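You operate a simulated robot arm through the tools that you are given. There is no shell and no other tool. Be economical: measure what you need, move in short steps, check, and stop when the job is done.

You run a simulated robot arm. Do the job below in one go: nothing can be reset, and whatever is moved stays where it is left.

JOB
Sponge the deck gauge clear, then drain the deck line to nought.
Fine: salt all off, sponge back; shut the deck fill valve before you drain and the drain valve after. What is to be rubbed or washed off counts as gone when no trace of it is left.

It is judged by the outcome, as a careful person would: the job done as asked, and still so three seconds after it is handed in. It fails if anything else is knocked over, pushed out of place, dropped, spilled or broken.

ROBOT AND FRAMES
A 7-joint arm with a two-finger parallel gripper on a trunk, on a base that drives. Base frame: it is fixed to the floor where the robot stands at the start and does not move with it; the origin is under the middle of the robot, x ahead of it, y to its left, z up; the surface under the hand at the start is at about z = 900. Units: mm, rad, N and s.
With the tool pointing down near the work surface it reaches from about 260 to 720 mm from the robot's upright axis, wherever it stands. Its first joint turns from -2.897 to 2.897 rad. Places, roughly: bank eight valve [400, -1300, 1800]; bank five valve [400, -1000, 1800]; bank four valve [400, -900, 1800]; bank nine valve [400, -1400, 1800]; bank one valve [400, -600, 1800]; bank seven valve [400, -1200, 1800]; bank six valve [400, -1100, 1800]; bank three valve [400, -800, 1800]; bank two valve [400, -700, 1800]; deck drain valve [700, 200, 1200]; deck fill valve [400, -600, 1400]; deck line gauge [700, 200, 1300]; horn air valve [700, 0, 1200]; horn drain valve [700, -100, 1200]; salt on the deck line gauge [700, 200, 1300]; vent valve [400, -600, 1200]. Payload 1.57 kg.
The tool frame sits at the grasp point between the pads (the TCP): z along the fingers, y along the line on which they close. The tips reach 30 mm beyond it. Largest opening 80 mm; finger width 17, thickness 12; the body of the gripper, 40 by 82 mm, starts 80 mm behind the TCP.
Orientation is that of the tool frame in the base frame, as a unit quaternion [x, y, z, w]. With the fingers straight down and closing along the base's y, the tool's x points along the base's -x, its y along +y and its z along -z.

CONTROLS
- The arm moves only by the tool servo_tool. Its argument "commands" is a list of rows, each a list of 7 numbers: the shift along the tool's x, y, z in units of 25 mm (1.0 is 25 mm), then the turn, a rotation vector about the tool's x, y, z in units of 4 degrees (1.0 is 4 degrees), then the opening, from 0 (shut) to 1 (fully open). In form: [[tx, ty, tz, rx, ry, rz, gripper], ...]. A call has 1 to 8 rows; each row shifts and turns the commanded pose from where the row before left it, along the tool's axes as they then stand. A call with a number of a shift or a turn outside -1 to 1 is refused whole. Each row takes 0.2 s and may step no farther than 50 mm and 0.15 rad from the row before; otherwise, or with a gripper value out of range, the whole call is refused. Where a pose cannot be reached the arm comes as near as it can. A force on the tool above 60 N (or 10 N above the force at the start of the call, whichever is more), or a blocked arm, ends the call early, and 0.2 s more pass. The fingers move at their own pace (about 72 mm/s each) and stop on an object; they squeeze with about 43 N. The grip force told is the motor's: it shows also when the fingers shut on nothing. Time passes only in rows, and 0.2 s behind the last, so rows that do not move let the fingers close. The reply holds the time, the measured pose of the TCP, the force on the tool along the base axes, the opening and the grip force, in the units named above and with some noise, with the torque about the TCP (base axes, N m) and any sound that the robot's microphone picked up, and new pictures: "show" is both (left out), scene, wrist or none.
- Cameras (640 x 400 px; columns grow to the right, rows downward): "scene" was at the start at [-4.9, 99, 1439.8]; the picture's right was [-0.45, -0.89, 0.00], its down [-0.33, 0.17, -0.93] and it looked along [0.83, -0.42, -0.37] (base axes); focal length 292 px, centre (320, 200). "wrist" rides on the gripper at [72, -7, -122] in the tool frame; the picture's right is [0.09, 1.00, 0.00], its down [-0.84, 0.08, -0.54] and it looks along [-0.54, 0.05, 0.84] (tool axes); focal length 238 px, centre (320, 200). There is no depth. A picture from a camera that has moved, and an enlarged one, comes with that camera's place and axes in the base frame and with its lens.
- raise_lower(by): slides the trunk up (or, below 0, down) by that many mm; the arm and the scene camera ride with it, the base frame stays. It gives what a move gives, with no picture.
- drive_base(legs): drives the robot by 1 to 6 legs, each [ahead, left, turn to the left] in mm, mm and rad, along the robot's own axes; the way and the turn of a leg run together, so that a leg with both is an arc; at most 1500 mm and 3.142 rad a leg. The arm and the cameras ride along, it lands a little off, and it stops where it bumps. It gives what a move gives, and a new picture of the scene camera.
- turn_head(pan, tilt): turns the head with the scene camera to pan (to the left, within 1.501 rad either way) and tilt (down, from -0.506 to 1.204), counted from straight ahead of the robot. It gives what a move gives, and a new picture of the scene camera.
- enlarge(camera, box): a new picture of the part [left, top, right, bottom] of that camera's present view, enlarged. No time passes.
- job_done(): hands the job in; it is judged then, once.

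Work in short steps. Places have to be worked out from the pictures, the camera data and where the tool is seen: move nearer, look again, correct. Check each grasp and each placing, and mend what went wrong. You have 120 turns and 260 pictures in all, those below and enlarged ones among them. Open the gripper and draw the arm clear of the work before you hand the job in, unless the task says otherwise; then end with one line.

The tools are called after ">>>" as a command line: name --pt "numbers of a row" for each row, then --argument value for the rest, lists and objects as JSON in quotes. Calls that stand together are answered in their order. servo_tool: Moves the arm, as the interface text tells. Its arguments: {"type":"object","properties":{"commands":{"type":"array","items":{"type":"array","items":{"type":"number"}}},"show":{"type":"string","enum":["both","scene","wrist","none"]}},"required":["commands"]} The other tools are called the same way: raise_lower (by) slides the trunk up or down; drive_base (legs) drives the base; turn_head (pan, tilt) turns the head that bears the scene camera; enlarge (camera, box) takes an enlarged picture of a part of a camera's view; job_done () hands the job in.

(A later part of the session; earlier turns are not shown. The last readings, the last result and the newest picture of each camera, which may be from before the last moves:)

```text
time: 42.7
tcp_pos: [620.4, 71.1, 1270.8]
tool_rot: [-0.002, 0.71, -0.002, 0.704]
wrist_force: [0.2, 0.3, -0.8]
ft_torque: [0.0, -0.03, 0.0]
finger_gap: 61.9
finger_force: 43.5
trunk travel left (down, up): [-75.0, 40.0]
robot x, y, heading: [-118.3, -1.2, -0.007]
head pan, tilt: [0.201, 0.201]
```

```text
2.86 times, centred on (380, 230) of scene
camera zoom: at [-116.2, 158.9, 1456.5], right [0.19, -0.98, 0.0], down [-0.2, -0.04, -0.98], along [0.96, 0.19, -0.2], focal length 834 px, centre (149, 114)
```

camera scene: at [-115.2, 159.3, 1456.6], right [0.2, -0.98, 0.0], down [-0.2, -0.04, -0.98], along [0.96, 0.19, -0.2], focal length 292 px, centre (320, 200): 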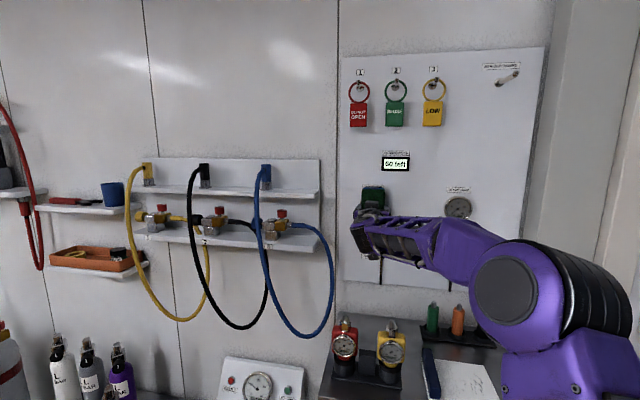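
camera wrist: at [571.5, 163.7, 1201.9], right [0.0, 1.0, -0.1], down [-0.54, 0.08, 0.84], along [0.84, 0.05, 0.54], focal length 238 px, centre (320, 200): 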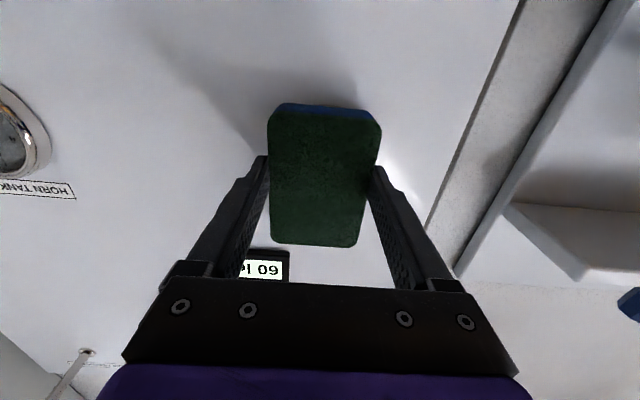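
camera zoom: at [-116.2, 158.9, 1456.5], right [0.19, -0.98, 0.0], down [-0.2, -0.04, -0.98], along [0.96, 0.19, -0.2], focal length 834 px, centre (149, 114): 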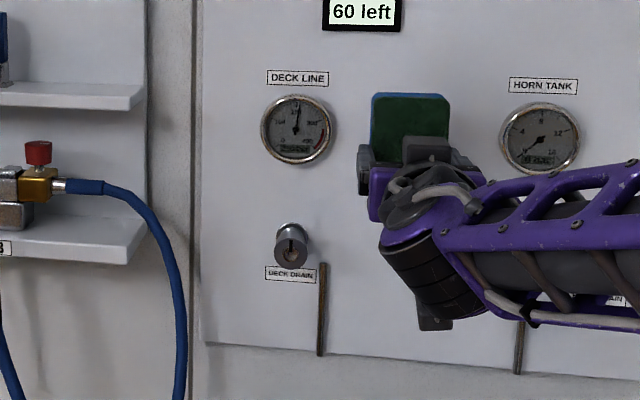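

Much cleaner; I zoom tightly to check for traces of salt.

>>> enlarge --camera "scene" --box '[354, 188, 386, 208]'

>>> enlarge --camera "wrist" --box '[380, 0, 580, 125]'

```text
16.00 times, centred on (370, 198) of scene
camera zoom: at [-116.2, 158.9, 1456.5], right [0.19, -0.98, 0.0], down [-0.2, -0.04, -0.98], along [0.96, 0.19, -0.2], focal length 4669 px, centre (-480, 232)
```

zoom: 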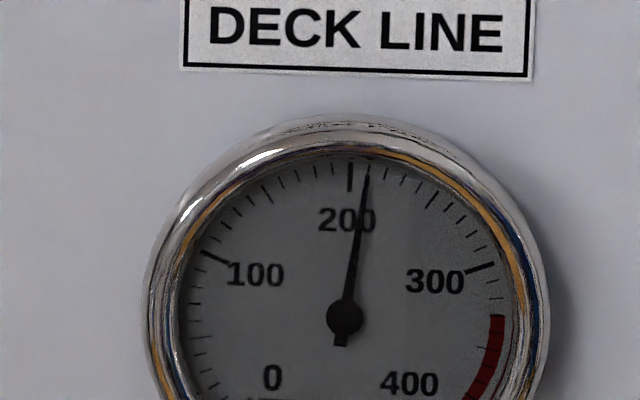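

```text
3.20 times, centred on (480, 62) of wrist
camera zoom: at [497.2, 64.5, 1199.7], right [0.0, 1.0, -0.1], down [-0.53, 0.08, 0.84], along [0.84, 0.05, 0.53], focal length 763 px, centre (-192, 640)
```

zoom: 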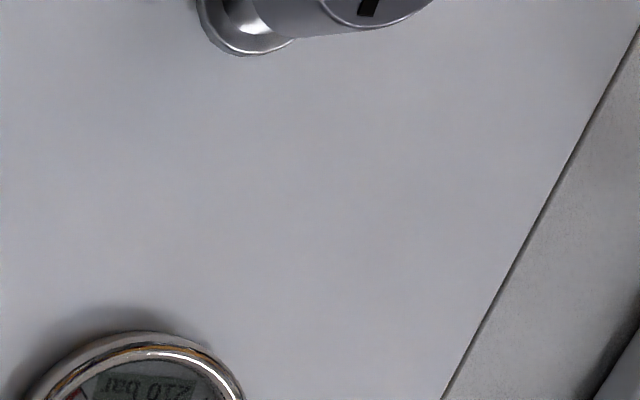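

>>> enlarge --camera "scene" --box '[354, 194, 390, 218]'

>>> enlarge --camera "wrist" --box '[376, 90, 472, 150]'

>>> enlarge --camera "scene" --box '[350, 228, 398, 258]'

```text
16.00 times, centred on (372, 206) of scene
camera zoom: at [-116.2, 158.9, 1456.5], right [0.19, -0.98, 0.0], down [-0.2, -0.04, -0.98], along [0.96, 0.19, -0.2], focal length 4669 px, centre (-512, 104)
```

zoom: 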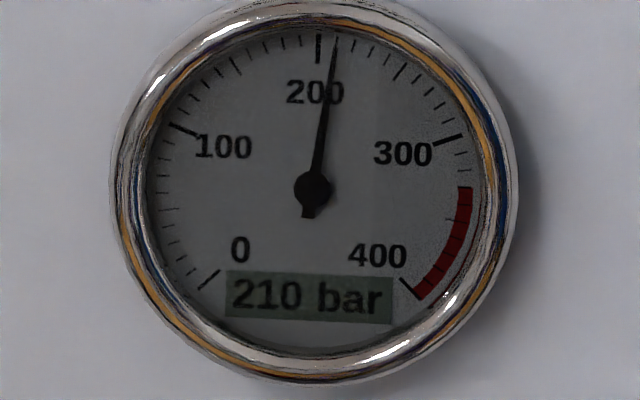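

```text
6.67 times, centred on (424, 120) of wrist
camera zoom: at [497.2, 64.5, 1199.7], right [0.0, 1.0, -0.1], down [-0.53, 0.08, 0.84], along [0.84, 0.05, 0.53], focal length 1589 px, centre (-373, 733)
```

zoom: 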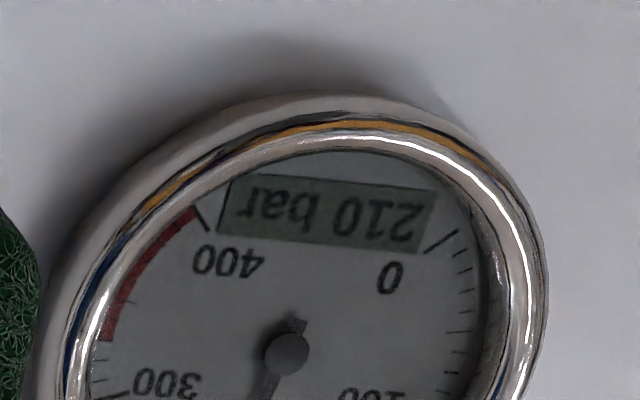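

```text
13.33 times, centred on (374, 243) of scene
camera zoom: at [-116.2, 158.9, 1456.5], right [0.19, -0.98, 0.0], down [-0.2, -0.04, -0.98], along [0.96, 0.19, -0.2], focal length 3891 px, centre (-400, -373)
```

zoom: 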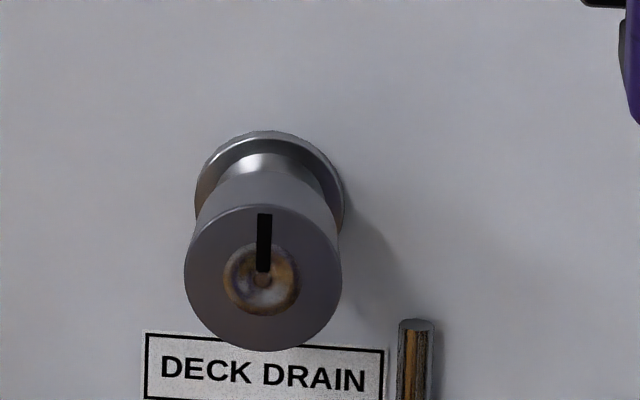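

The gauge reads 210 bar; a faint grain may remain on the right side, so I rub once more with more passes there.

>>> servo_tool --pt "0 1 0 0 0 0 0" --pt "0 1 0 0 0 0 0" --pt "0 1 0 0 0 0 0" --pt "0 0.6 0 0 0 0 0" --pt "0 0 1 0 0 0 0" --pt "0 0 1 0 0 0 0" --pt "0 0 0.8 0 0 0 0" --pt "0 0 0.1 0 0 0 0" --show "none"

>>> servo_tool --pt "0 0 0.06 0 0 0 0" --pt "0 0 0 0 0 0 0" --show "none"

```text
time: 44.5
tcp_pos: [692.9, 161.5, 1270.0]
tool_rot: [-0.002, 0.71, -0.001, 0.704]
wrist_force: [0.0, 1.3, -0.6]
ft_torque: [-0.02, 0.01, -0.01]
finger_gap: 62.0
finger_force: 43.3
trunk travel left (down, up): [-75.0, 40.0]
robot x, y, heading: [-120.1, -1.2, -0.004]
head pan, tilt: [0.201, 0.201]
```

```text
time: 45.1
tcp_pos: [692.1, 159.7, 1270.2]
tool_rot: [-0.003, 0.711, -0.001, 0.704]
wrist_force: [-0.2, 0.2, -0.4]
ft_torque: [0.0, -0.01, -0.03]
finger_gap: 62.0
finger_force: 42.7
trunk travel left (down, up): [-75.0, 40.0]
robot x, y, heading: [-118.8, -5.3, -0.006]
head pan, tilt: [0.201, 0.201]
```

>>> servo_tool --pt "0 0 0.06 0 0 0 0" --pt "0 0 0.06 0 0 0 0" --pt "0 0 0.04 0 0 0 0" --pt "0 0 0 0 0 0 0" --show "none"

```text
time: 46.1
tcp_pos: [694.8, 162.4, 1272.1]
tool_rot: [-0.002, 0.709, -0.001, 0.705]
wrist_force: [-34.7, -3.8, -8.8]
ft_torque: [-0.03, 0.22, -0.08]
finger_gap: 62.1
finger_force: 43.2
trunk travel left (down, up): [-75.0, 40.0]
robot x, y, heading: [-120.1, 0.0, -0.008]
head pan, tilt: [0.201, 0.201]
```

Contact ~35 N; ease 2 mm and rub with more passes.

>>> servo_tool --pt "0 0 -0.06 0 0 0 0" --pt "0 -0.5 0 0 0 0 0" --pt "0 -0.5 0 0 0 0 0" --pt "0 0.6 0 0 0 0 0" --pt "0 0.6 0 0 0 0 0" --pt "0 0.6 0 0 0 0 0" --pt "0 0.5 0 0 0 0 0" --pt "0 -0.6 0 0 0 0 0" --show "none"

>>> servo_tool --pt "0.5 -0.5 0 0 0 0 0" --pt "0.5 -0.5 0 0 0 0 0" --pt "0 -0.5 0 0 0 0 0" --pt "-0.5 0 0 0 0 0 0" --pt "-0.5 0 0 0 0 0 0" --pt "-0.5 0 0 0 0 0 0" --pt "-0.5 0 0 0 0 0 0" --pt "0 0.5 0 0 0 0 0" --show "none"

>>> servo_tool --pt "0 0.5 0 0 0 0 0" --pt "0 0.5 0 0 0 0 0" --pt "0 0.5 0 0 0 0 0" --pt "0.5 0 0 0 0 0 0" --pt "0.5 0 0 0 0 0 0" --pt "0 -0.5 0 0 0 0 0" --pt "0 -0.5 0 0 0 0 0" --pt "0 -0.5 0 0 0 0 0" --show "none"

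```text
time: 47.9
tcp_pos: [694.4, 187.3, 1269.4]
tool_rot: [-0.006, 0.711, 0.002, 0.703]
wrist_force: [-9.3, 7.8, 0.3]
ft_torque: [-0.07, -0.15, 0.01]
finger_gap: 62.0
finger_force: 42.9
trunk travel left (down, up): [-75.0, 40.0]
robot x, y, heading: [-117.2, 0.4, -0.008]
head pan, tilt: [0.201, 0.201]
```

```text
time: 49.7
tcp_pos: [695.1, 146.6, 1297.6]
tool_rot: [0.002, 0.708, -0.006, 0.706]
wrist_force: [-23.0, -14.8, -11.4]
ft_torque: [-0.41, 0.82, -0.31]
finger_gap: 62.2
finger_force: 43.0
trunk travel left (down, up): [-75.0, 40.0]
robot x, y, heading: [-119.4, -2.9, -0.011]
head pan, tilt: [0.201, 0.201]
```

```text
time: 51.5
tcp_pos: [694.8, 154.0, 1270.5]
tool_rot: [-0.003, 0.71, -0.001, 0.704]
wrist_force: [-7.6, 4.2, -1.5]
ft_torque: [-0.12, -0.1, 0.17]
finger_gap: 61.9
finger_force: 42.4
trunk travel left (down, up): [-75.0, 40.0]
robot x, y, heading: [-124.8, 1.7, -0.006]
head pan, tilt: [0.201, 0.201]
```

Rubbed thoroughly. I back off and shift right to inspect again.

>>> servo_tool --pt "0 0 -1 0 0 0 0" --pt "0 0 -1 0 0 0 0" --pt "0 0 -1 0 0 0 0" --pt "0 -1 -0.5 0 0 0 0" --pt "0 -1 -0.5 0 0 0 0" --pt "0 -1 -0.5 0 0 0 0" --pt "0 -0.6 0 0 0 0 0" --show "wrist"

>>> enlarge --camera "scene" --box '[354, 194, 390, 218]'

```text
time: 53.1
tcp_pos: [582.2, 64.0, 1271.9]
tool_rot: [-0.002, 0.71, -0.002, 0.704]
wrist_force: [-1.4, 0.3, -0.9]
ft_torque: [0.0, 0.0, 0.02]
finger_gap: 61.8
finger_force: 43.3
trunk travel left (down, up): [-75.0, 40.0]
robot x, y, heading: [-120.2, 0.3, -0.002]
head pan, tilt: [0.201, 0.201]
camera wrist: at [460.9, 56.4, 1200.5], right [0.0, 1.0, -0.1], down [-0.53, 0.08, 0.84], along [0.84, 0.05, 0.53], focal length 238 px, centre (320, 200)
```

wrist: 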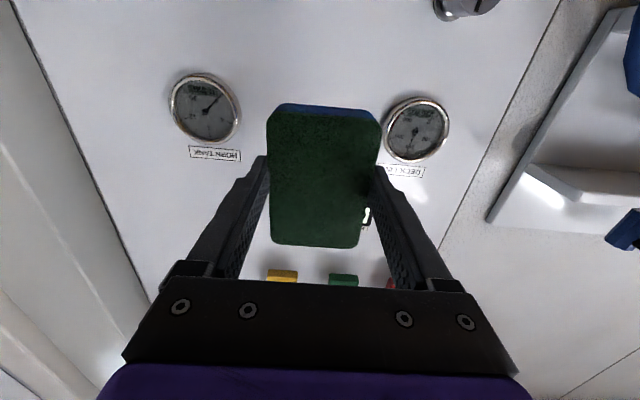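

```text
16.00 times, centred on (372, 206) of scene
camera zoom: at [-116.3, 158.8, 1456.6], right [0.2, -0.98, 0.0], down [-0.2, -0.04, -0.98], along [0.96, 0.19, -0.2], focal length 4669 px, centre (-512, 104)
```

zoom: 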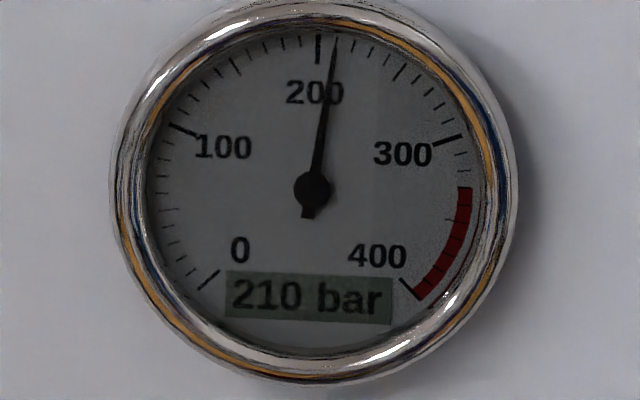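

The gauge is clean (uniform face, 210 bar). Now return the sponge: back off, rotate down, and carry right.

>>> servo_tool --pt "0 0 -1 0 0 0 0" --pt "0 0 -1 0 0 0 0" --pt "0 0 -1 0 0 0 0" --pt "0 0 -1 0 1 0 0" --pt "0 0 0 0 1 0 0" --pt "0 0 0 0 1 0 0" --pt "0 0 0 0 1 0 0" --pt "0 0 0 0 1 0 0" --show "none"

>>> servo_tool --pt "0 -1 0 0 1 0 0" --pt "0 -1 0 0 1 0 0" --pt "0 -1 0 0 1 0 0" --pt "0 -1 0 0 1 0 0" --pt "0 -1 0 0 1 0 0" --pt "0 -1 0 0 1 0 0" --pt "0 -1 0 0 1 0 0" --pt "0 -1 0 0 1 0 0" --show "none"

>>> servo_tool --pt "0 -1 0 0 1 0 0" --pt "0 0 0 0 1 0 0" --pt "0 0 0 0 1 0 0" --pt "0 0 0 0 1 0 0" --pt "0 0 0 0 1 0 0" --pt "0 0 0 0 1 0 0" --pt "0 0 0 0 1 0 0" --pt "0 0 0 0 1 0 0" --show "scene"

```text
time: 54.9
tcp_pos: [485.2, 55.1, 1267.9]
tool_rot: [0.008, 0.803, -0.009, 0.596]
wrist_force: [-0.3, 0.6, -1.0]
ft_torque: [0.0, -0.01, 0.02]
finger_gap: 62.2
finger_force: 42.6
out of reach, approached as far as the arm can: row 8
trunk travel left (down, up): [-75.0, 40.0]
robot x, y, heading: [-120.4, -1.6, -0.005]
head pan, tilt: [0.201, 0.201]
```

```text
time: 56.7
tcp_pos: [479.7, -132.6, 1273.0]
tool_rot: [0.009, 0.935, -0.01, 0.355]
wrist_force: [0.0, -0.4, -0.3]
ft_torque: [-0.01, -0.01, -0.04]
finger_gap: 62.2
finger_force: 42.6
out of reach, approached as far as the arm can: row 2
trunk travel left (down, up): [-75.0, 40.0]
robot x, y, heading: [-120.7, -2.3, -0.006]
head pan, tilt: [0.201, 0.201]
```

```text
time: 58.5
tcp_pos: [478.9, -157.8, 1274.7]
tool_rot: [0.011, 0.996, -0.008, 0.083]
wrist_force: [-0.1, -0.3, 0.2]
ft_torque: [0.01, -0.02, -0.01]
finger_gap: 62.2
finger_force: 43.5
trunk travel left (down, up): [-75.0, 40.0]
robot x, y, heading: [-123.2, 1.8, -0.006]
head pan, tilt: [0.201, 0.201]
camera scene: at [-116.4, 158.8, 1456.6], right [0.2, -0.98, 0.0], down [-0.2, -0.04, -0.98], along [0.96, 0.19, -0.2], focal length 292 px, centre (320, 200)
```

scene: 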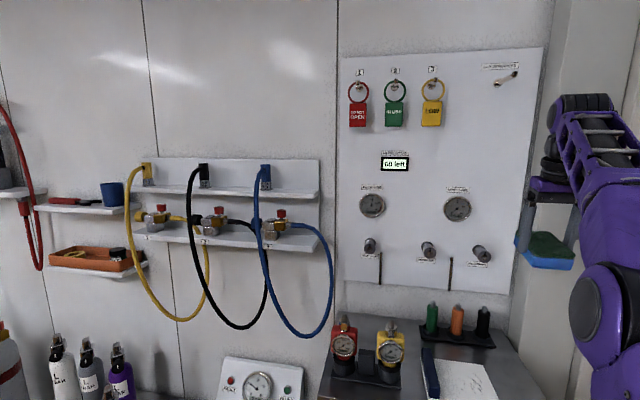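

Nearly vertical. I finish the rotation with small tilt/yaw fixes, then move over the original spot and descend.

>>> servo_tool --pt "0 -0.3 0 0 1 0 0" --pt "0 -0.3 0 0 1 0 0" --pt "0 0 0 -0.26 0.38 -0.3 0" --pt "0 0 0 0 0 0 0" --show "none"

>>> servo_tool --pt "0 0 1 0 0 0 0" --pt "0 0 1 0 0 0 0" --pt "0 0 1 0 0 0 0" --pt "0 0 1 0 0 0 0" --pt "0 0 1 0 0 0 0" --pt "0 0 1 0 0 0 0" --pt "0 0 1 0 0 0 0" --pt "0 0 1 0 0 0 0" --show "wrist"

```text
time: 59.5
tcp_pos: [468.3, -158.9, 1265.9]
tool_rot: [-0.001, 0.997, 0.0, 0.072]
wrist_force: [0.5, 0.4, 0.1]
ft_torque: [-0.01, -0.02, 0.0]
finger_gap: 61.6
finger_force: 42.4
out of reach, approached as far as the arm can: row 1, 2, 3
trunk travel left (down, up): [-75.0, 40.0]
robot x, y, heading: [-118.8, -4.7, -0.003]
head pan, tilt: [0.201, 0.201]
```

```text
time: 61.3
tcp_pos: [496.6, -159.0, 1068.3]
tool_rot: [-0.001, 0.997, 0.001, 0.071]
wrist_force: [0.5, -0.3, 0.1]
ft_torque: [0.0, 0.02, 0.0]
finger_gap: 62.5
finger_force: 42.9
trunk travel left (down, up): [-75.0, 40.0]
robot x, y, heading: [-120.6, -0.9, -0.011]
head pan, tilt: [0.201, 0.201]
camera wrist: at [407.8, -165.4, 1179.3], right [-0.09, 1.0, -0.01], down [0.75, 0.08, 0.66], along [0.65, 0.05, -0.75], focal length 238 px, centre (320, 200)
```

wrist: 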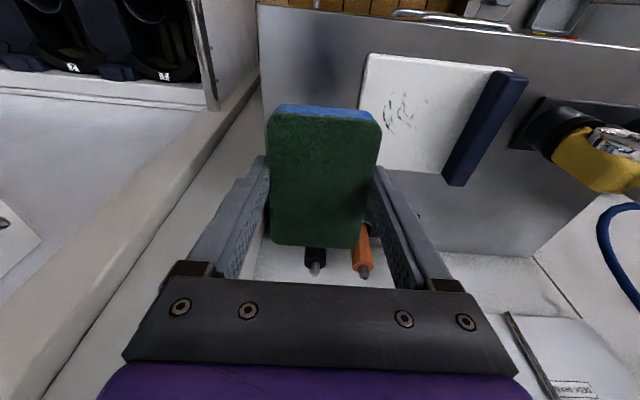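

Finish rotating here (8°), shift to x 473, y −175 and descend to z≈955.

>>> servo_tool --pt "0 -0.32 0 0 1 0 0" --pt "0 -0.32 0 0 1 0 0" --pt "0.94 0 0 0 0 0 0" --pt "0 0 1 0 0 0 0" --pt "0 0 1 0 0 0 0" --pt "0 0 1 0 0 0 0" --pt "0 0 1 0 0 0 0" --pt "0 0 0.2 0 0 0 0" --show "wrist"

```text
time: 63.1
tcp_pos: [473.8, -174.3, 963.1]
tool_rot: [-0.001, 1.0, 0.001, 0.002]
wrist_force: [0.5, 0.4, 0.0]
ft_torque: [-0.04, 0.03, 0.03]
finger_gap: 62.5
finger_force: 42.7
trunk travel left (down, up): [-75.0, 40.0]
robot x, y, heading: [-117.6, -0.9, -0.008]
head pan, tilt: [0.201, 0.201]
camera wrist: at [400.7, -181.7, 1085.2], right [-0.09, 1.0, 0.0], down [0.83, 0.08, 0.55], along [0.54, 0.05, -0.84], focal length 238 px, centre (320, 200)
```

wrist: 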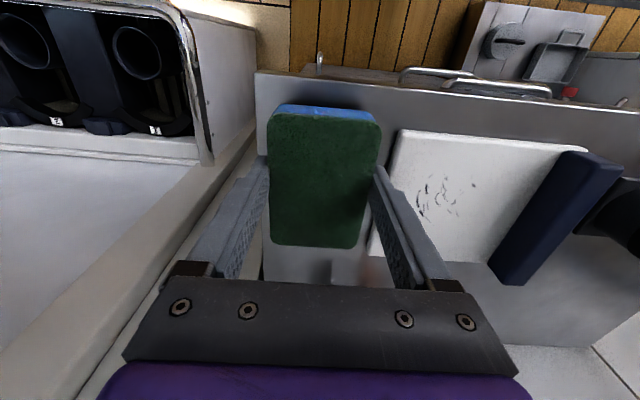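

Descend 21 mm in small steps until it touches.

>>> servo_tool --pt "0 0 0.5 0 0 0 0" --pt "0 0 0.2 0 0 0 0" --pt "0 0 0.1 0 0 0 0" --pt "0 0 0.05 0 0 0 0" --pt "0 0 0 0 0 0 0" --show "none"

```text
time: 64.3
tcp_pos: [472.0, -174.4, 941.8]
tool_rot: [-0.001, 1.0, 0.001, 0.002]
wrist_force: [0.7, -0.3, 0.1]
ft_torque: [0.0, -0.01, 0.03]
finger_gap: 62.0
finger_force: 43.0
trunk travel left (down, up): [-75.0, 40.0]
robot x, y, heading: [-120.5, -0.5, -0.009]
head pan, tilt: [0.201, 0.201]
```

At the original height with no force; a couple more mm gently to feel for contact.

>>> servo_tool --pt "0 0 0.04 0 0 0 0" --pt "0 0 0.04 0 0 0 0" --pt "0 0 0 0 0 0 0" --show "none"

```text
time: 65.1
tcp_pos: [473.0, -173.0, 940.1]
tool_rot: [0.0, 1.0, 0.001, 0.002]
wrist_force: [0.3, 0.4, -0.2]
ft_torque: [-0.05, 0.0, -0.01]
finger_gap: 62.2
finger_force: 43.0
trunk travel left (down, up): [-75.0, 40.0]
robot x, y, heading: [-119.3, -0.9, -0.004]
head pan, tilt: [0.201, 0.201]
```

>>> servo_tool --pt "0 0 0.04 0 0 0 0" --pt "0 0 0.04 0 0 0 0" --pt "0 0 0 0 0 0 0" --show "none"

```text
time: 65.9
tcp_pos: [472.5, -175.1, 939.0]
tool_rot: [-0.001, 1.0, 0.001, 0.003]
wrist_force: [0.6, -0.5, 10.6]
ft_torque: [-0.09, 0.33, -0.01]
finger_gap: 62.1
finger_force: 43.2
trunk travel left (down, up): [-75.0, 40.0]
robot x, y, heading: [-119.1, -0.6, -0.006]
head pan, tilt: [0.201, 0.201]
```

Contact (10 N) at z 939. I open gently and rise straight up.

>>> servo_tool --pt "0 0 0 0 0 0 0.85" --pt "0 0 0 0 0 0 0.95" --pt "0 0 0 0 0 0 0.95" --pt "0 0 -0.5 0 0 0 0.95" --pt "0 0 -1 0 0 0 0.95" --pt "0 0 -1 0 0 0 0.95" --pt "0 0 -1 0 0 0 0.95" --show "wrist"

```text
time: 67.5
tcp_pos: [473.0, -174.7, 1025.9]
tool_rot: [-0.002, 1.0, 0.002, 0.001]
wrist_force: [-0.7, -0.1, -0.5]
ft_torque: [0.01, 0.02, 0.02]
finger_gap: 75.7
finger_force: 0.1
trunk travel left (down, up): [-75.0, 40.0]
robot x, y, heading: [-123.4, 1.2, -0.008]
head pan, tilt: [0.201, 0.201]
camera wrist: at [400.5, -181.5, 1148.3], right [-0.09, 1.0, 0.0], down [0.83, 0.08, 0.54], along [0.54, 0.05, -0.84], focal length 238 px, centre (320, 200)
```

wrist: 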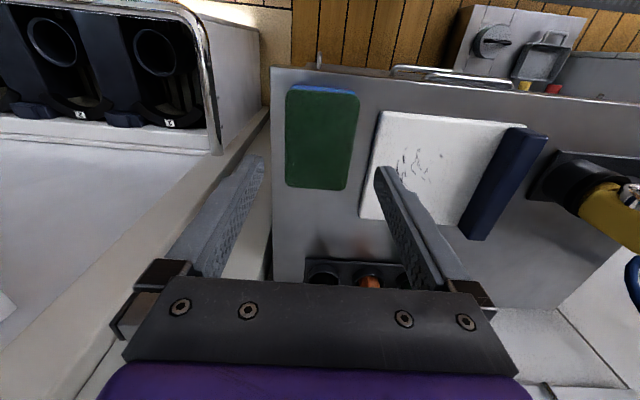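

The sponge is back in place. I lift more, then drive back to x≈−350 and look around at the right panel.

>>> servo_tool --pt "0 0 -1 0 0 0 1" --pt "0 0 -1 0 0 0 1" --pt "0 0 -1 0 0 0 1" --pt "0 0 -1 0 0 0 1" --pt "0 0 -1 0 0 0 1" --pt "0 0 -1 0 0 0 1" --show "none"

>>> drive_base --legs '[[-260, 0, 0]]'

>>> turn_head --pan -0.7 --tilt 0.2

```text
time: 68.9
tcp_pos: [473.5, -174.3, 1174.5]
tool_rot: [-0.001, 1.0, 0.001, 0.001]
wrist_force: [-0.3, 0.7, 0.0]
ft_torque: [-0.03, 0.01, 0.02]
finger_gap: 79.9
finger_force: 0.1
trunk travel left (down, up): [-75.0, 40.0]
robot x, y, heading: [-118.7, -1.9, 0.001]
head pan, tilt: [0.201, 0.201]
```

```text
time: 70.8
tcp_pos: [212.8, -173.3, 1175.4]
tool_rot: [-0.002, 1.0, 0.001, 0.002]
wrist_force: [0.1, 1.1, -0.3]
ft_torque: [-0.03, 0.02, 0.02]
finger_gap: 80.1
finger_force: 0.0
trunk travel left (down, up): [-75.0, 40.0]
robot x, y, heading: [-382.2, -1.8, -0.003]
head pan, tilt: [0.201, 0.201]
camera scene: at [-376.6, 159.7, 1456.6], right [0.2, -0.98, 0.0], down [-0.2, -0.04, -0.98], along [0.96, 0.19, -0.2], focal length 292 px, centre (320, 200)
```

scene: 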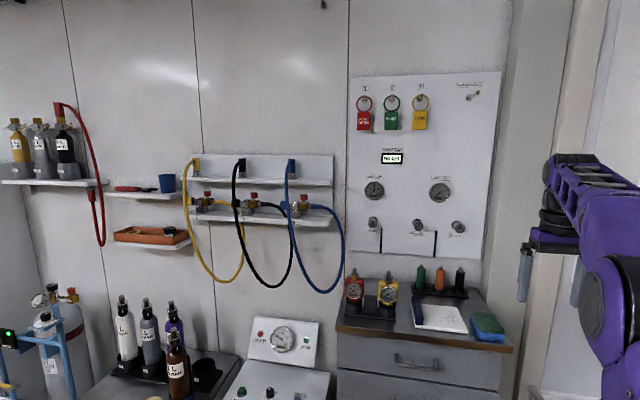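

```text
time: 72.0
tcp_pos: [212.7, -172.9, 1176.5]
tool_rot: [-0.002, 1.0, 0.001, 0.002]
wrist_force: [0.0, -0.3, 0.3]
ft_torque: [0.01, 0.04, 0.0]
finger_gap: 80.0
finger_force: 0.0
trunk travel left (down, up): [-75.0, 40.0]
robot x, y, heading: [-381.4, -3.0, -0.002]
head pan, tilt: [-0.7, 0.201]
camera scene: at [-396.8, 81.2, 1456.6], right [-0.65, -0.76, 0.0], down [-0.15, 0.13, -0.98], along [0.75, -0.63, -0.2], focal length 292 px, centre (320, 200)
```

scene: 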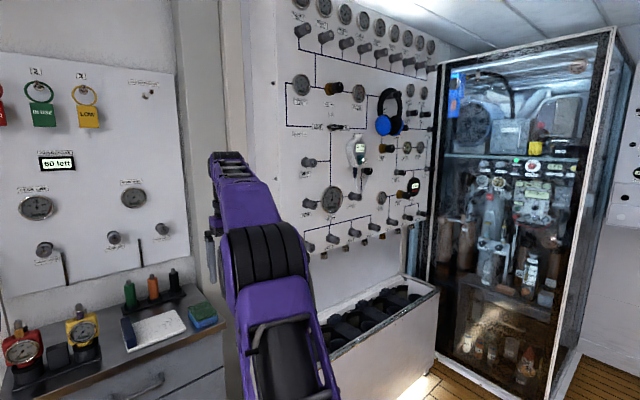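

Deck fill knob computes to about (420, −560, 1379). I drive sideways right 450 mm.

>>> drive_base --legs '[[0, -450, 0]]'

>>> turn_head --pan -0.3 --tilt 0.1

```text
time: 76.8
tcp_pos: [212.9, -619.2, 1175.7]
tool_rot: [-0.004, 1.0, 0.001, 0.001]
wrist_force: [-1.1, -0.2, 0.1]
ft_torque: [0.02, 0.01, 0.01]
finger_gap: 79.9
finger_force: 0.0
trunk travel left (down, up): [-75.0, 40.0]
robot x, y, heading: [-377.9, -449.7, 0.002]
head pan, tilt: [-0.7, 0.201]
camera scene: at [-397.4, -367.5, 1456.6], right [-0.64, -0.77, 0.0], down [-0.15, 0.13, -0.98], along [0.75, -0.63, -0.2], focal length 292 px, centre (320, 200)
```

scene: 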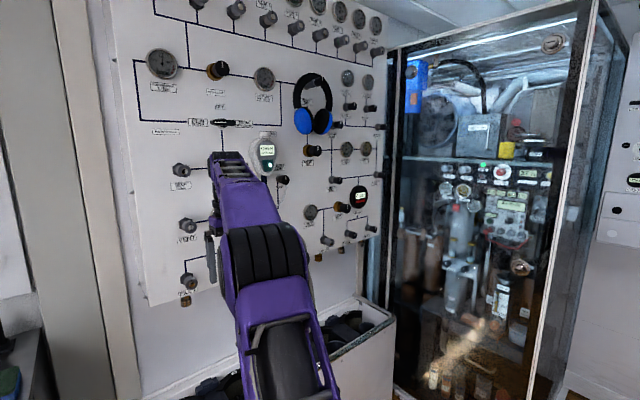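

```text
time: 77.7
tcp_pos: [213.7, -618.0, 1175.4]
tool_rot: [-0.004, 1.0, 0.001, 0.002]
wrist_force: [0.4, -1.1, 0.7]
ft_torque: [0.02, 0.0, 0.01]
finger_gap: 79.9
finger_force: 0.0
trunk travel left (down, up): [-75.0, 40.0]
robot x, y, heading: [-379.3, -450.5, -0.005]
head pan, tilt: [-0.3, 0.099]
camera scene: at [-380.9, -334.7, 1465.9], right [-0.29, -0.96, 0.0], down [-0.1, 0.03, -0.99], along [0.95, -0.29, -0.1], focal length 292 px, centre (320, 200)
```

scene: 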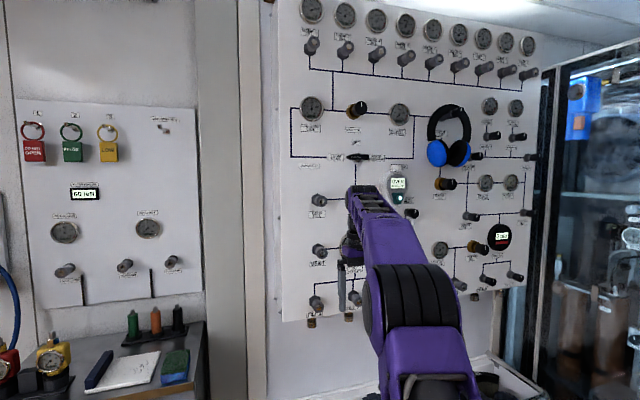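

>>> enlarge --camera "scene" --box '[280, 80, 440, 180]'

>>> enlarge --camera "scene" --box '[290, 180, 354, 220]'

>>> enlarge --camera "scene" --box '[280, 0, 440, 100]'

```text
4.00 times, centred on (360, 130) of scene
camera zoom: at [-380.9, -334.7, 1465.9], right [-0.29, -0.96, 0.0], down [-0.1, 0.03, -0.99], along [0.95, -0.29, -0.1], focal length 1167 px, centre (160, 480)
```

zoom: 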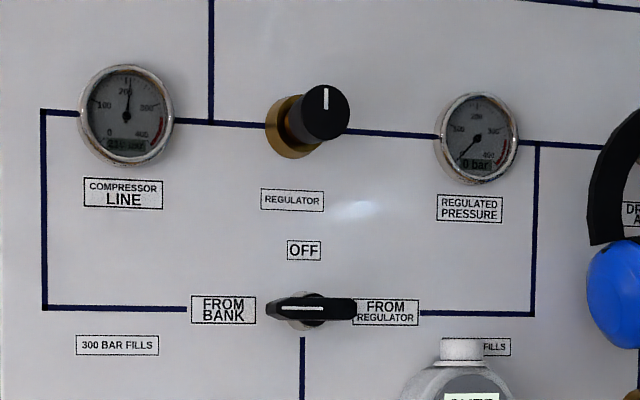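

```text
10.00 times, centred on (322, 200) of scene
camera zoom: at [-380.9, -334.7, 1465.9], right [-0.29, -0.96, 0.0], down [-0.1, 0.03, -0.99], along [0.95, -0.29, -0.1], focal length 2918 px, centre (300, 200)
```

zoom: 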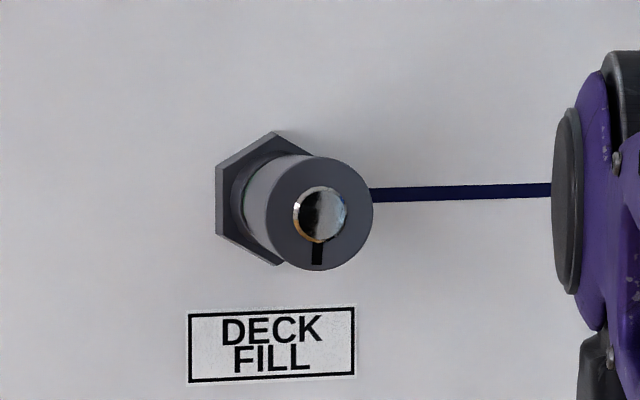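

```text
4.00 times, centred on (360, 50) of scene
camera zoom: at [-380.9, -334.7, 1465.9], right [-0.29, -0.96, 0.0], down [-0.1, 0.03, -0.99], along [0.95, -0.29, -0.1], focal length 1167 px, centre (160, 800)
```

zoom: 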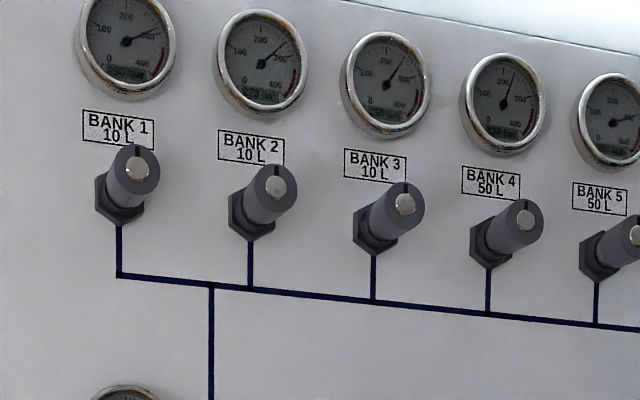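

The deck fill mark points down (6 o'clock, open), while shut valves have the mark up. I'll shut it by turning clockwise. First rotate the tool horizontal.

>>> servo_tool --pt "0 0.4 -1 0 -1 0 1" --pt "0 0.4 -1 0 -1 0 1" --pt "0 0.4 0 0 -1 0 1" --pt "0 0.4 0 0 -1 0 1" --pt "0 0.4 0 0 -1 0 1" --pt "0 0.3 0 0 -1 0 1" --pt "0 0 0 0 -1 0 1" --pt "0 0 0 0 -1 0 1" --show "none"

>>> servo_tool --pt "0 0 0 0 -1 0 1" --pt "0 0 0 0 -1 0 1" --pt "0 0 0 0 -1 0 1" --pt "0 0 0 0 -1 0 1" --pt "0 0 0 0 -1 0 1" --pt "0 0 0 0 -1 0 1" --pt "0 0 0 0 -1 0 1" --pt "0 0 0 0 -1 0 1" --show "none"

>>> servo_tool --pt "0 0 0 0 -1 0 1" --pt "0 0 0 0 -1 0 1" --pt "0 0 0 0 -1 0 1" --pt "0 0 0 0 -1 0 1" --pt "0 0 0 0 -1 0 1" --pt "0 0 0 0 -1 0 1" --pt "0 0 0 0 -0.5 0 1" --pt "0 0 0 0 0 0 1" --show "both"

```text
time: 79.5
tcp_pos: [210.0, -561.3, 1225.9]
tool_rot: [-0.003, 0.961, 0.001, 0.277]
wrist_force: [0.8, -0.1, 0.2]
ft_torque: [0.0, 0.02, -0.04]
finger_gap: 80.1
finger_force: 0.0
trunk travel left (down, up): [-75.0, 40.0]
robot x, y, heading: [-379.6, -447.6, 0.005]
head pan, tilt: [-0.3, 0.099]
```

```text
time: 81.3
tcp_pos: [211.7, -562.2, 1225.3]
tool_rot: [-0.002, 0.847, 0.002, 0.531]
wrist_force: [-0.2, 0.2, 0.5]
ft_torque: [0.03, -0.01, -0.02]
finger_gap: 80.2
finger_force: 0.0
trunk travel left (down, up): [-75.0, 40.0]
robot x, y, heading: [-379.7, -448.0, 0.006]
head pan, tilt: [-0.3, 0.099]
```

```text
time: 83.1
tcp_pos: [209.8, -562.6, 1225.5]
tool_rot: [-0.001, 0.706, 0.003, 0.708]
wrist_force: [1.4, -0.6, 0.4]
ft_torque: [0.03, -0.02, 0.0]
finger_gap: 80.1
finger_force: 0.0
trunk travel left (down, up): [-75.0, 40.0]
robot x, y, heading: [-374.8, -448.8, 0.005]
head pan, tilt: [-0.3, 0.099]
camera scene: at [-380.8, -334.7, 1465.9], right [-0.29, -0.96, 0.0], down [-0.1, 0.03, -1.0], along [0.95, -0.29, -0.1], focal length 292 px, centre (320, 200)
camera wrist: at [89.3, -568.9, 1152.9], right [-0.01, 1.0, -0.09], down [-0.55, 0.07, 0.84], along [0.84, 0.06, 0.54], focal length 238 px, centre (320, 200)
```

scene: 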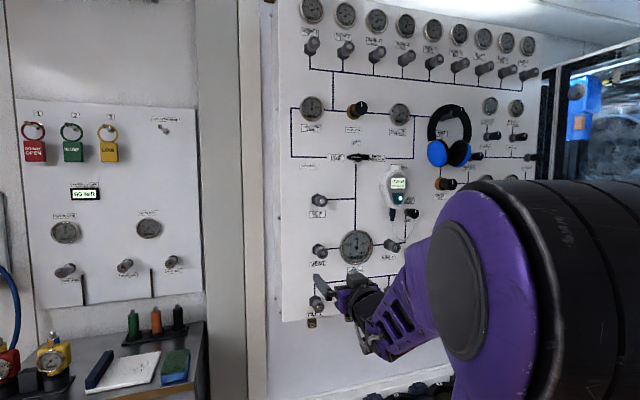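
wrist: 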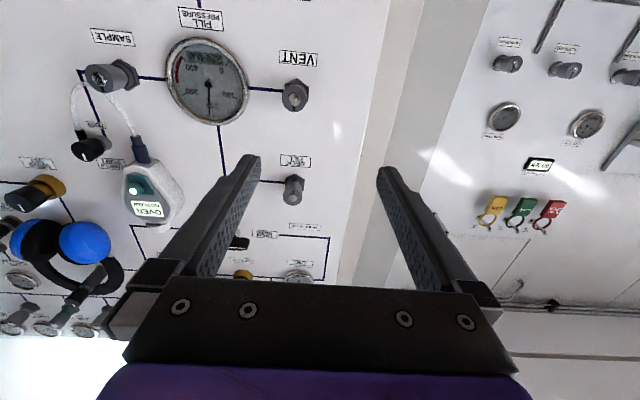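

Knob now triangulates to ~(435, −590, 1378). I raise the hand to that height and shift right.

>>> servo_tool --pt "-1 -0.5 0 0 0 0 1" --pt "-1 -0.5 0 0 0 0 1" --pt "-1 -0.1 0 0 0 0 1" --pt "-1 0 0 0 0 0 1" --pt "-1 0 0 0 0 0 1" --pt "-1 0 0 0 0 0 1" --pt "-0.1 0 0 0 0 0 1" --show "both"

```text
time: 84.7
tcp_pos: [210.5, -589.0, 1376.5]
tool_rot: [-0.002, 0.706, 0.003, 0.709]
wrist_force: [-0.1, 0.3, 1.1]
ft_torque: [0.0, -0.01, 0.01]
finger_gap: 79.9
finger_force: 0.0
trunk travel left (down, up): [-75.0, 40.0]
robot x, y, heading: [-382.5, -447.9, 0.002]
head pan, tilt: [-0.3, 0.099]
camera scene: at [-380.9, -334.7, 1465.9], right [-0.29, -0.96, 0.0], down [-0.09, 0.03, -1.0], along [0.95, -0.29, -0.1], focal length 292 px, centre (320, 200)
camera wrist: at [88.9, -595.9, 1305.7], right [-0.01, 1.0, -0.09], down [-0.55, 0.07, 0.84], along [0.84, 0.06, 0.54], focal length 238 px, centre (320, 200)
```

scene: 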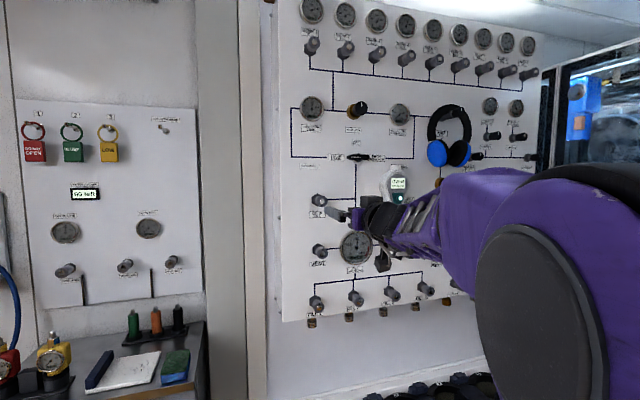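
wrist: 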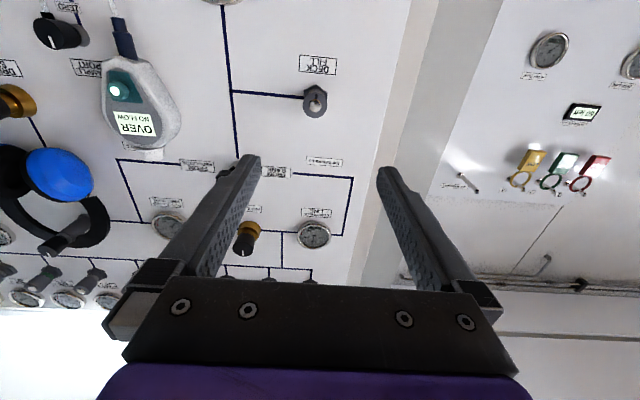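

Knob front at ≈(431, −591, 1371). I advance 150 mm with gripper narrowed a bit and check.

>>> servo_tool --pt "0.2 -0.08 1 0 0 0 0.8" --pt "0 0 1 0 0 0 0.75" --pt "0 0 1 0 0 0 0.75" --pt "0 0 1 0 0 0 0.75" --pt "0 0 1 0 0 0 0.75" --pt "0 0 1 0 0 0 0.75" --pt "0 0 0 0 0 0 0.75" --show "both"

```text
time: 86.3
tcp_pos: [361.2, -589.3, 1374.3]
tool_rot: [-0.003, 0.706, 0.004, 0.708]
wrist_force: [0.9, -1.2, -0.3]
ft_torque: [0.02, 0.02, -0.01]
finger_gap: 60.2
finger_force: 0.0
trunk travel left (down, up): [-75.0, 40.0]
robot x, y, heading: [-380.6, -447.4, -0.001]
head pan, tilt: [-0.3, 0.099]
camera scene: at [-380.7, -334.7, 1465.9], right [-0.29, -0.96, 0.0], down [-0.1, 0.03, -0.99], along [0.95, -0.29, -0.1], focal length 292 px, centre (320, 200)
camera wrist: at [239.4, -597.1, 1301.5], right [-0.01, 1.0, -0.09], down [-0.55, 0.07, 0.84], along [0.84, 0.06, 0.54], focal length 238 px, centre (320, 200)
```

scene: 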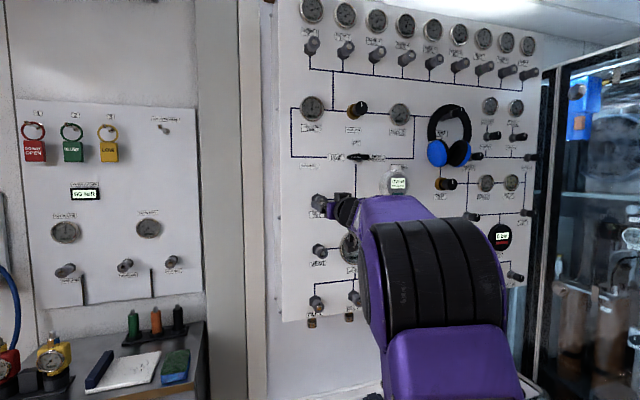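
wrist: 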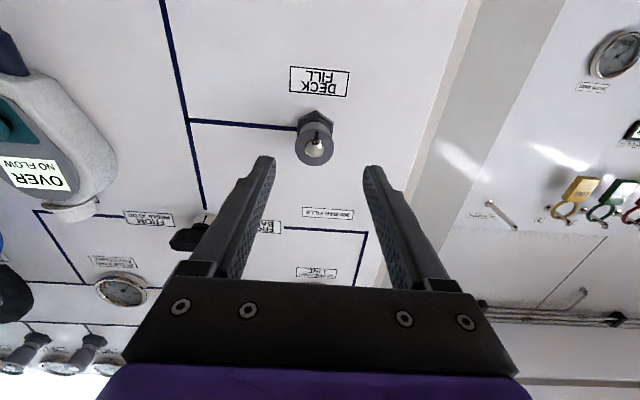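

Knob front refined to (419, −592, 1369). I correct slightly and advance 50 mm, so the pads overlap ~23 mm.

>>> servo_tool --pt "0.2 -0.12 0 0 0 0 0.75" --pt "0 0 0.7 0 0 0 0.75" --pt "0 0 0.7 0 0 0 0.75" --pt "0 0 0.6 0 0 0 0.75" --pt "0 0 0 0 0 0 0.75" --show "both"

```text
time: 87.5
tcp_pos: [411.8, -591.2, 1367.7]
tool_rot: [-0.001, 0.706, 0.002, 0.708]
wrist_force: [-0.5, 0.0, 0.3]
ft_torque: [0.01, -0.02, 0.01]
finger_gap: 59.9
finger_force: 0.1
trunk travel left (down, up): [-75.0, 40.0]
robot x, y, heading: [-379.1, -446.6, -0.003]
head pan, tilt: [-0.3, 0.099]
camera scene: at [-380.8, -334.7, 1465.9], right [-0.29, -0.96, 0.0], down [-0.1, 0.03, -0.99], along [0.95, -0.29, -0.1], focal length 292 px, centre (320, 200)
camera wrist: at [289.2, -599.8, 1295.9], right [-0.01, 1.0, -0.09], down [-0.54, 0.07, 0.84], along [0.84, 0.06, 0.54], focal length 238 px, centre (320, 200)
```

scene: 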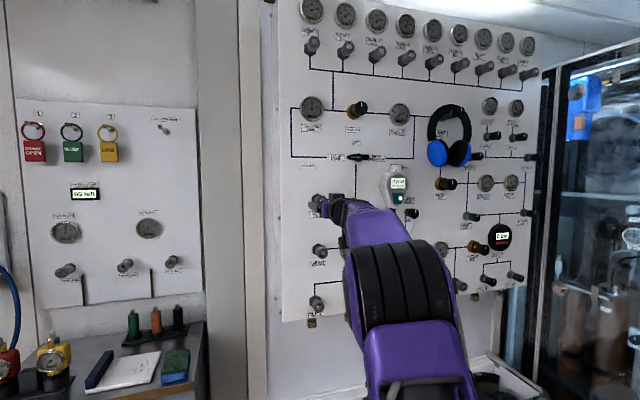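
wrist: 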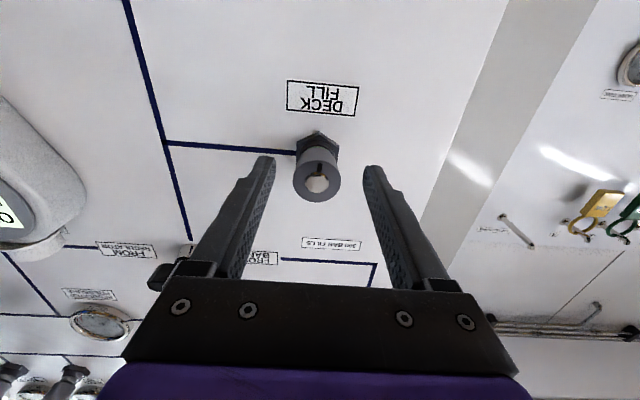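

The knob is centred between the fingers with ~13 mm overlap. Advance 8 mm more and close.

>>> servo_tool --pt "-0.08 -0.04 0.32 0 0 0 0.75" --pt "0 0 0 0 0 0 0.4" --pt "0 0 0 0 0 0 0" --pt "0 0 0 0 0 0 0" --pt "0 0 0 0 0 0 0" --show "wrist"

```text
time: 88.7
tcp_pos: [419.6, -594.1, 1369.5]
tool_rot: [-0.002, 0.706, 0.003, 0.708]
wrist_force: [1.0, -2.2, 1.3]
ft_torque: [0.0, -0.01, -0.08]
finger_gap: 33.3
finger_force: 41.5
trunk travel left (down, up): [-75.0, 40.0]
robot x, y, heading: [-382.5, -449.1, 0.0]
head pan, tilt: [-0.3, 0.099]
camera wrist: at [297.0, -601.2, 1297.9], right [-0.01, 1.0, -0.09], down [-0.55, 0.07, 0.84], along [0.84, 0.05, 0.54], focal length 238 px, centre (320, 200)
```

wrist: 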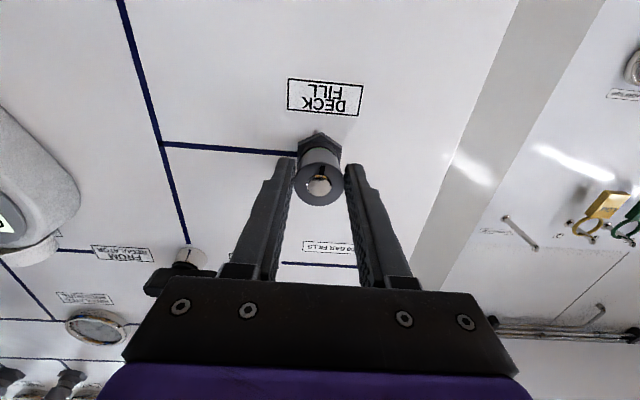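

Gripped (33 mm). Turn clockwise 32° first, watching torque.

>>> servo_tool --pt "0 0 0 0 0 1 0" --pt "0 0 0 0 0 1 0" --pt "0 0 0 0 0 1 0" --pt "0 0 0 0 0 1 0" --pt "0 0 0 0 0 1 0" --pt "0 0 0 0 0 1 0" --pt "0 0 0 0 0 1 0" --pt "0 0 0 0 0 1 0" --show "wrist"

```text
time: 90.5
tcp_pos: [418.0, -590.0, 1371.8]
tool_rot: [0.191, 0.679, 0.199, 0.68]
wrist_force: [-7.1, 7.5, -3.2]
ft_torque: [0.0, -0.2, -0.07]
finger_gap: 33.2
finger_force: 41.3
trunk travel left (down, up): [-75.0, 40.0]
robot x, y, heading: [-381.2, -446.4, 0.001]
head pan, tilt: [-0.3, 0.099]
camera wrist: at [296.6, -559.5, 1306.2], right [-0.01, 0.89, 0.45], down [-0.54, -0.39, 0.75], along [0.84, -0.24, 0.49], focal length 238 px, centre (320, 200)
```

wrist: 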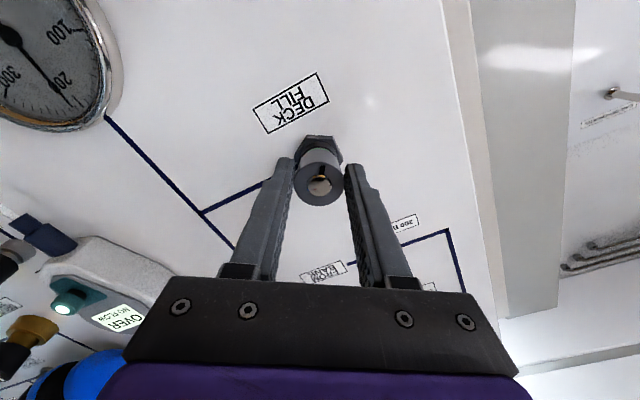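

Zoom on the knob to see that the mark rides with the gripper.

>>> enlarge --camera "wrist" --box '[272, 130, 368, 220]'

>>> enlarge --camera "scene" --box '[290, 170, 370, 240]'

```text
4.44 times, centred on (320, 175) of wrist
camera zoom: at [296.6, -559.5, 1306.2], right [-0.01, 0.89, 0.45], down [-0.54, -0.39, 0.75], along [0.84, -0.24, 0.49], focal length 1059 px, centre (320, 311)
```

zoom: 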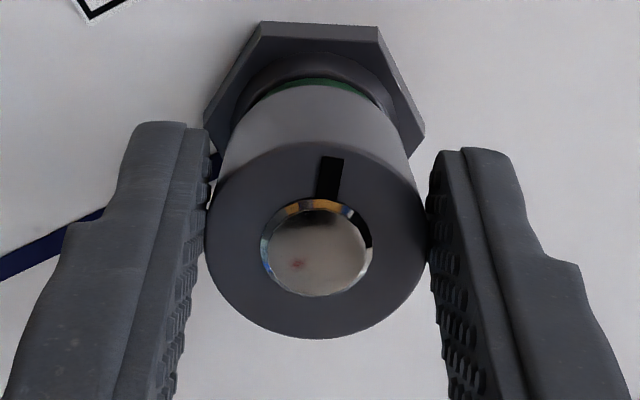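

```text
5.71 times, centred on (330, 205) of scene
camera zoom: at [-381.5, -333.7, 1465.8], right [-0.29, -0.96, 0.0], down [-0.09, 0.03, -1.0], along [0.95, -0.29, -0.1], focal length 1668 px, centre (263, 171)
```

zoom: 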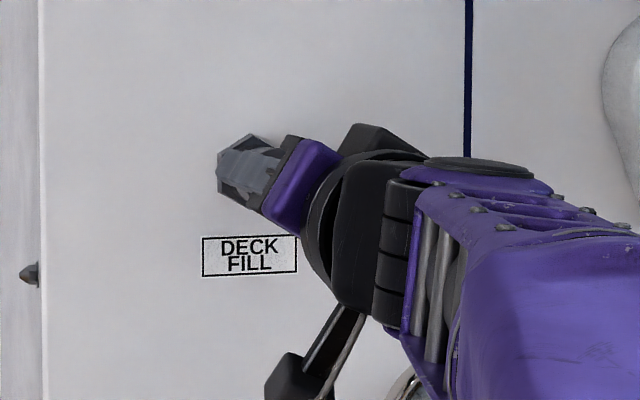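

It turns with the gripper. Continue clockwise.

>>> servo_tool --pt "0 0 0 0 0 1 0" --pt "0 0 0 0 0 1 0" --pt "0 0 0 0 0 1 0" --pt "0 0 0 0 0 1 0" --pt "0 0 0 0 0 1 0" --pt "0 0 0 0 0 1 0" --pt "0 0 0 0 0 1 0" --pt "0 0 0 0 0 1 0" --show "none"

>>> servo_tool --pt "0 0 0 0 0 1 0" --pt "0 0 0 0 0 1 0" --pt "0 0 0 0 0 1 0" --pt "0 0 0 0 0 1 0" --pt "0 0 0 0 0 1 0" --pt "0 0 0 0 0 1 0" --pt "0 0 0 0 0 1 0" --pt "0 0 0 0 0 1 0" --show "wrist"

```text
time: 92.3
tcp_pos: [417.6, -586.8, 1373.4]
tool_rot: [0.371, 0.6, 0.38, 0.599]
wrist_force: [9.1, 15.3, 14.3]
ft_torque: [-0.12, -0.35, -0.17]
finger_gap: 33.1
finger_force: 41.8
trunk travel left (down, up): [-75.0, 40.0]
robot x, y, heading: [-379.9, -447.8, -0.002]
head pan, tilt: [-0.3, 0.099]
```

```text
time: 94.1
tcp_pos: [419.4, -588.9, 1375.9]
tool_rot: [0.519, 0.473, 0.532, 0.473]
wrist_force: [26.7, 15.2, 34.4]
ft_torque: [-0.17, -0.19, 0.18]
finger_gap: 33.5
finger_force: 41.8
trunk travel left (down, up): [-75.0, 40.0]
robot x, y, heading: [-380.5, -447.4, 0.001]
head pan, tilt: [-0.3, 0.099]
camera wrist: at [295.6, -517.7, 1375.8], right [-0.01, -0.01, 1.0], down [-0.53, -0.85, -0.02], along [0.85, -0.53, 0.0], focal length 238 px, centre (320, 200)
```

wrist: 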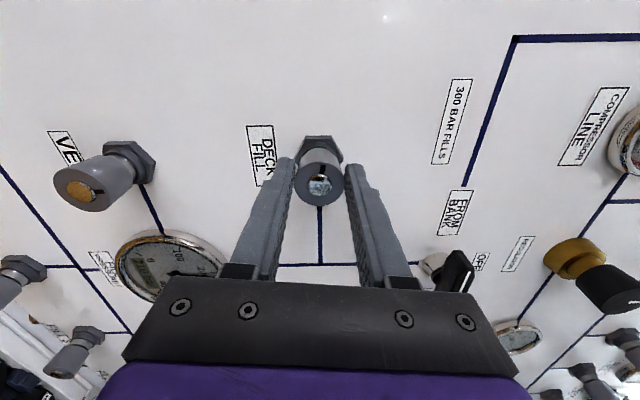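

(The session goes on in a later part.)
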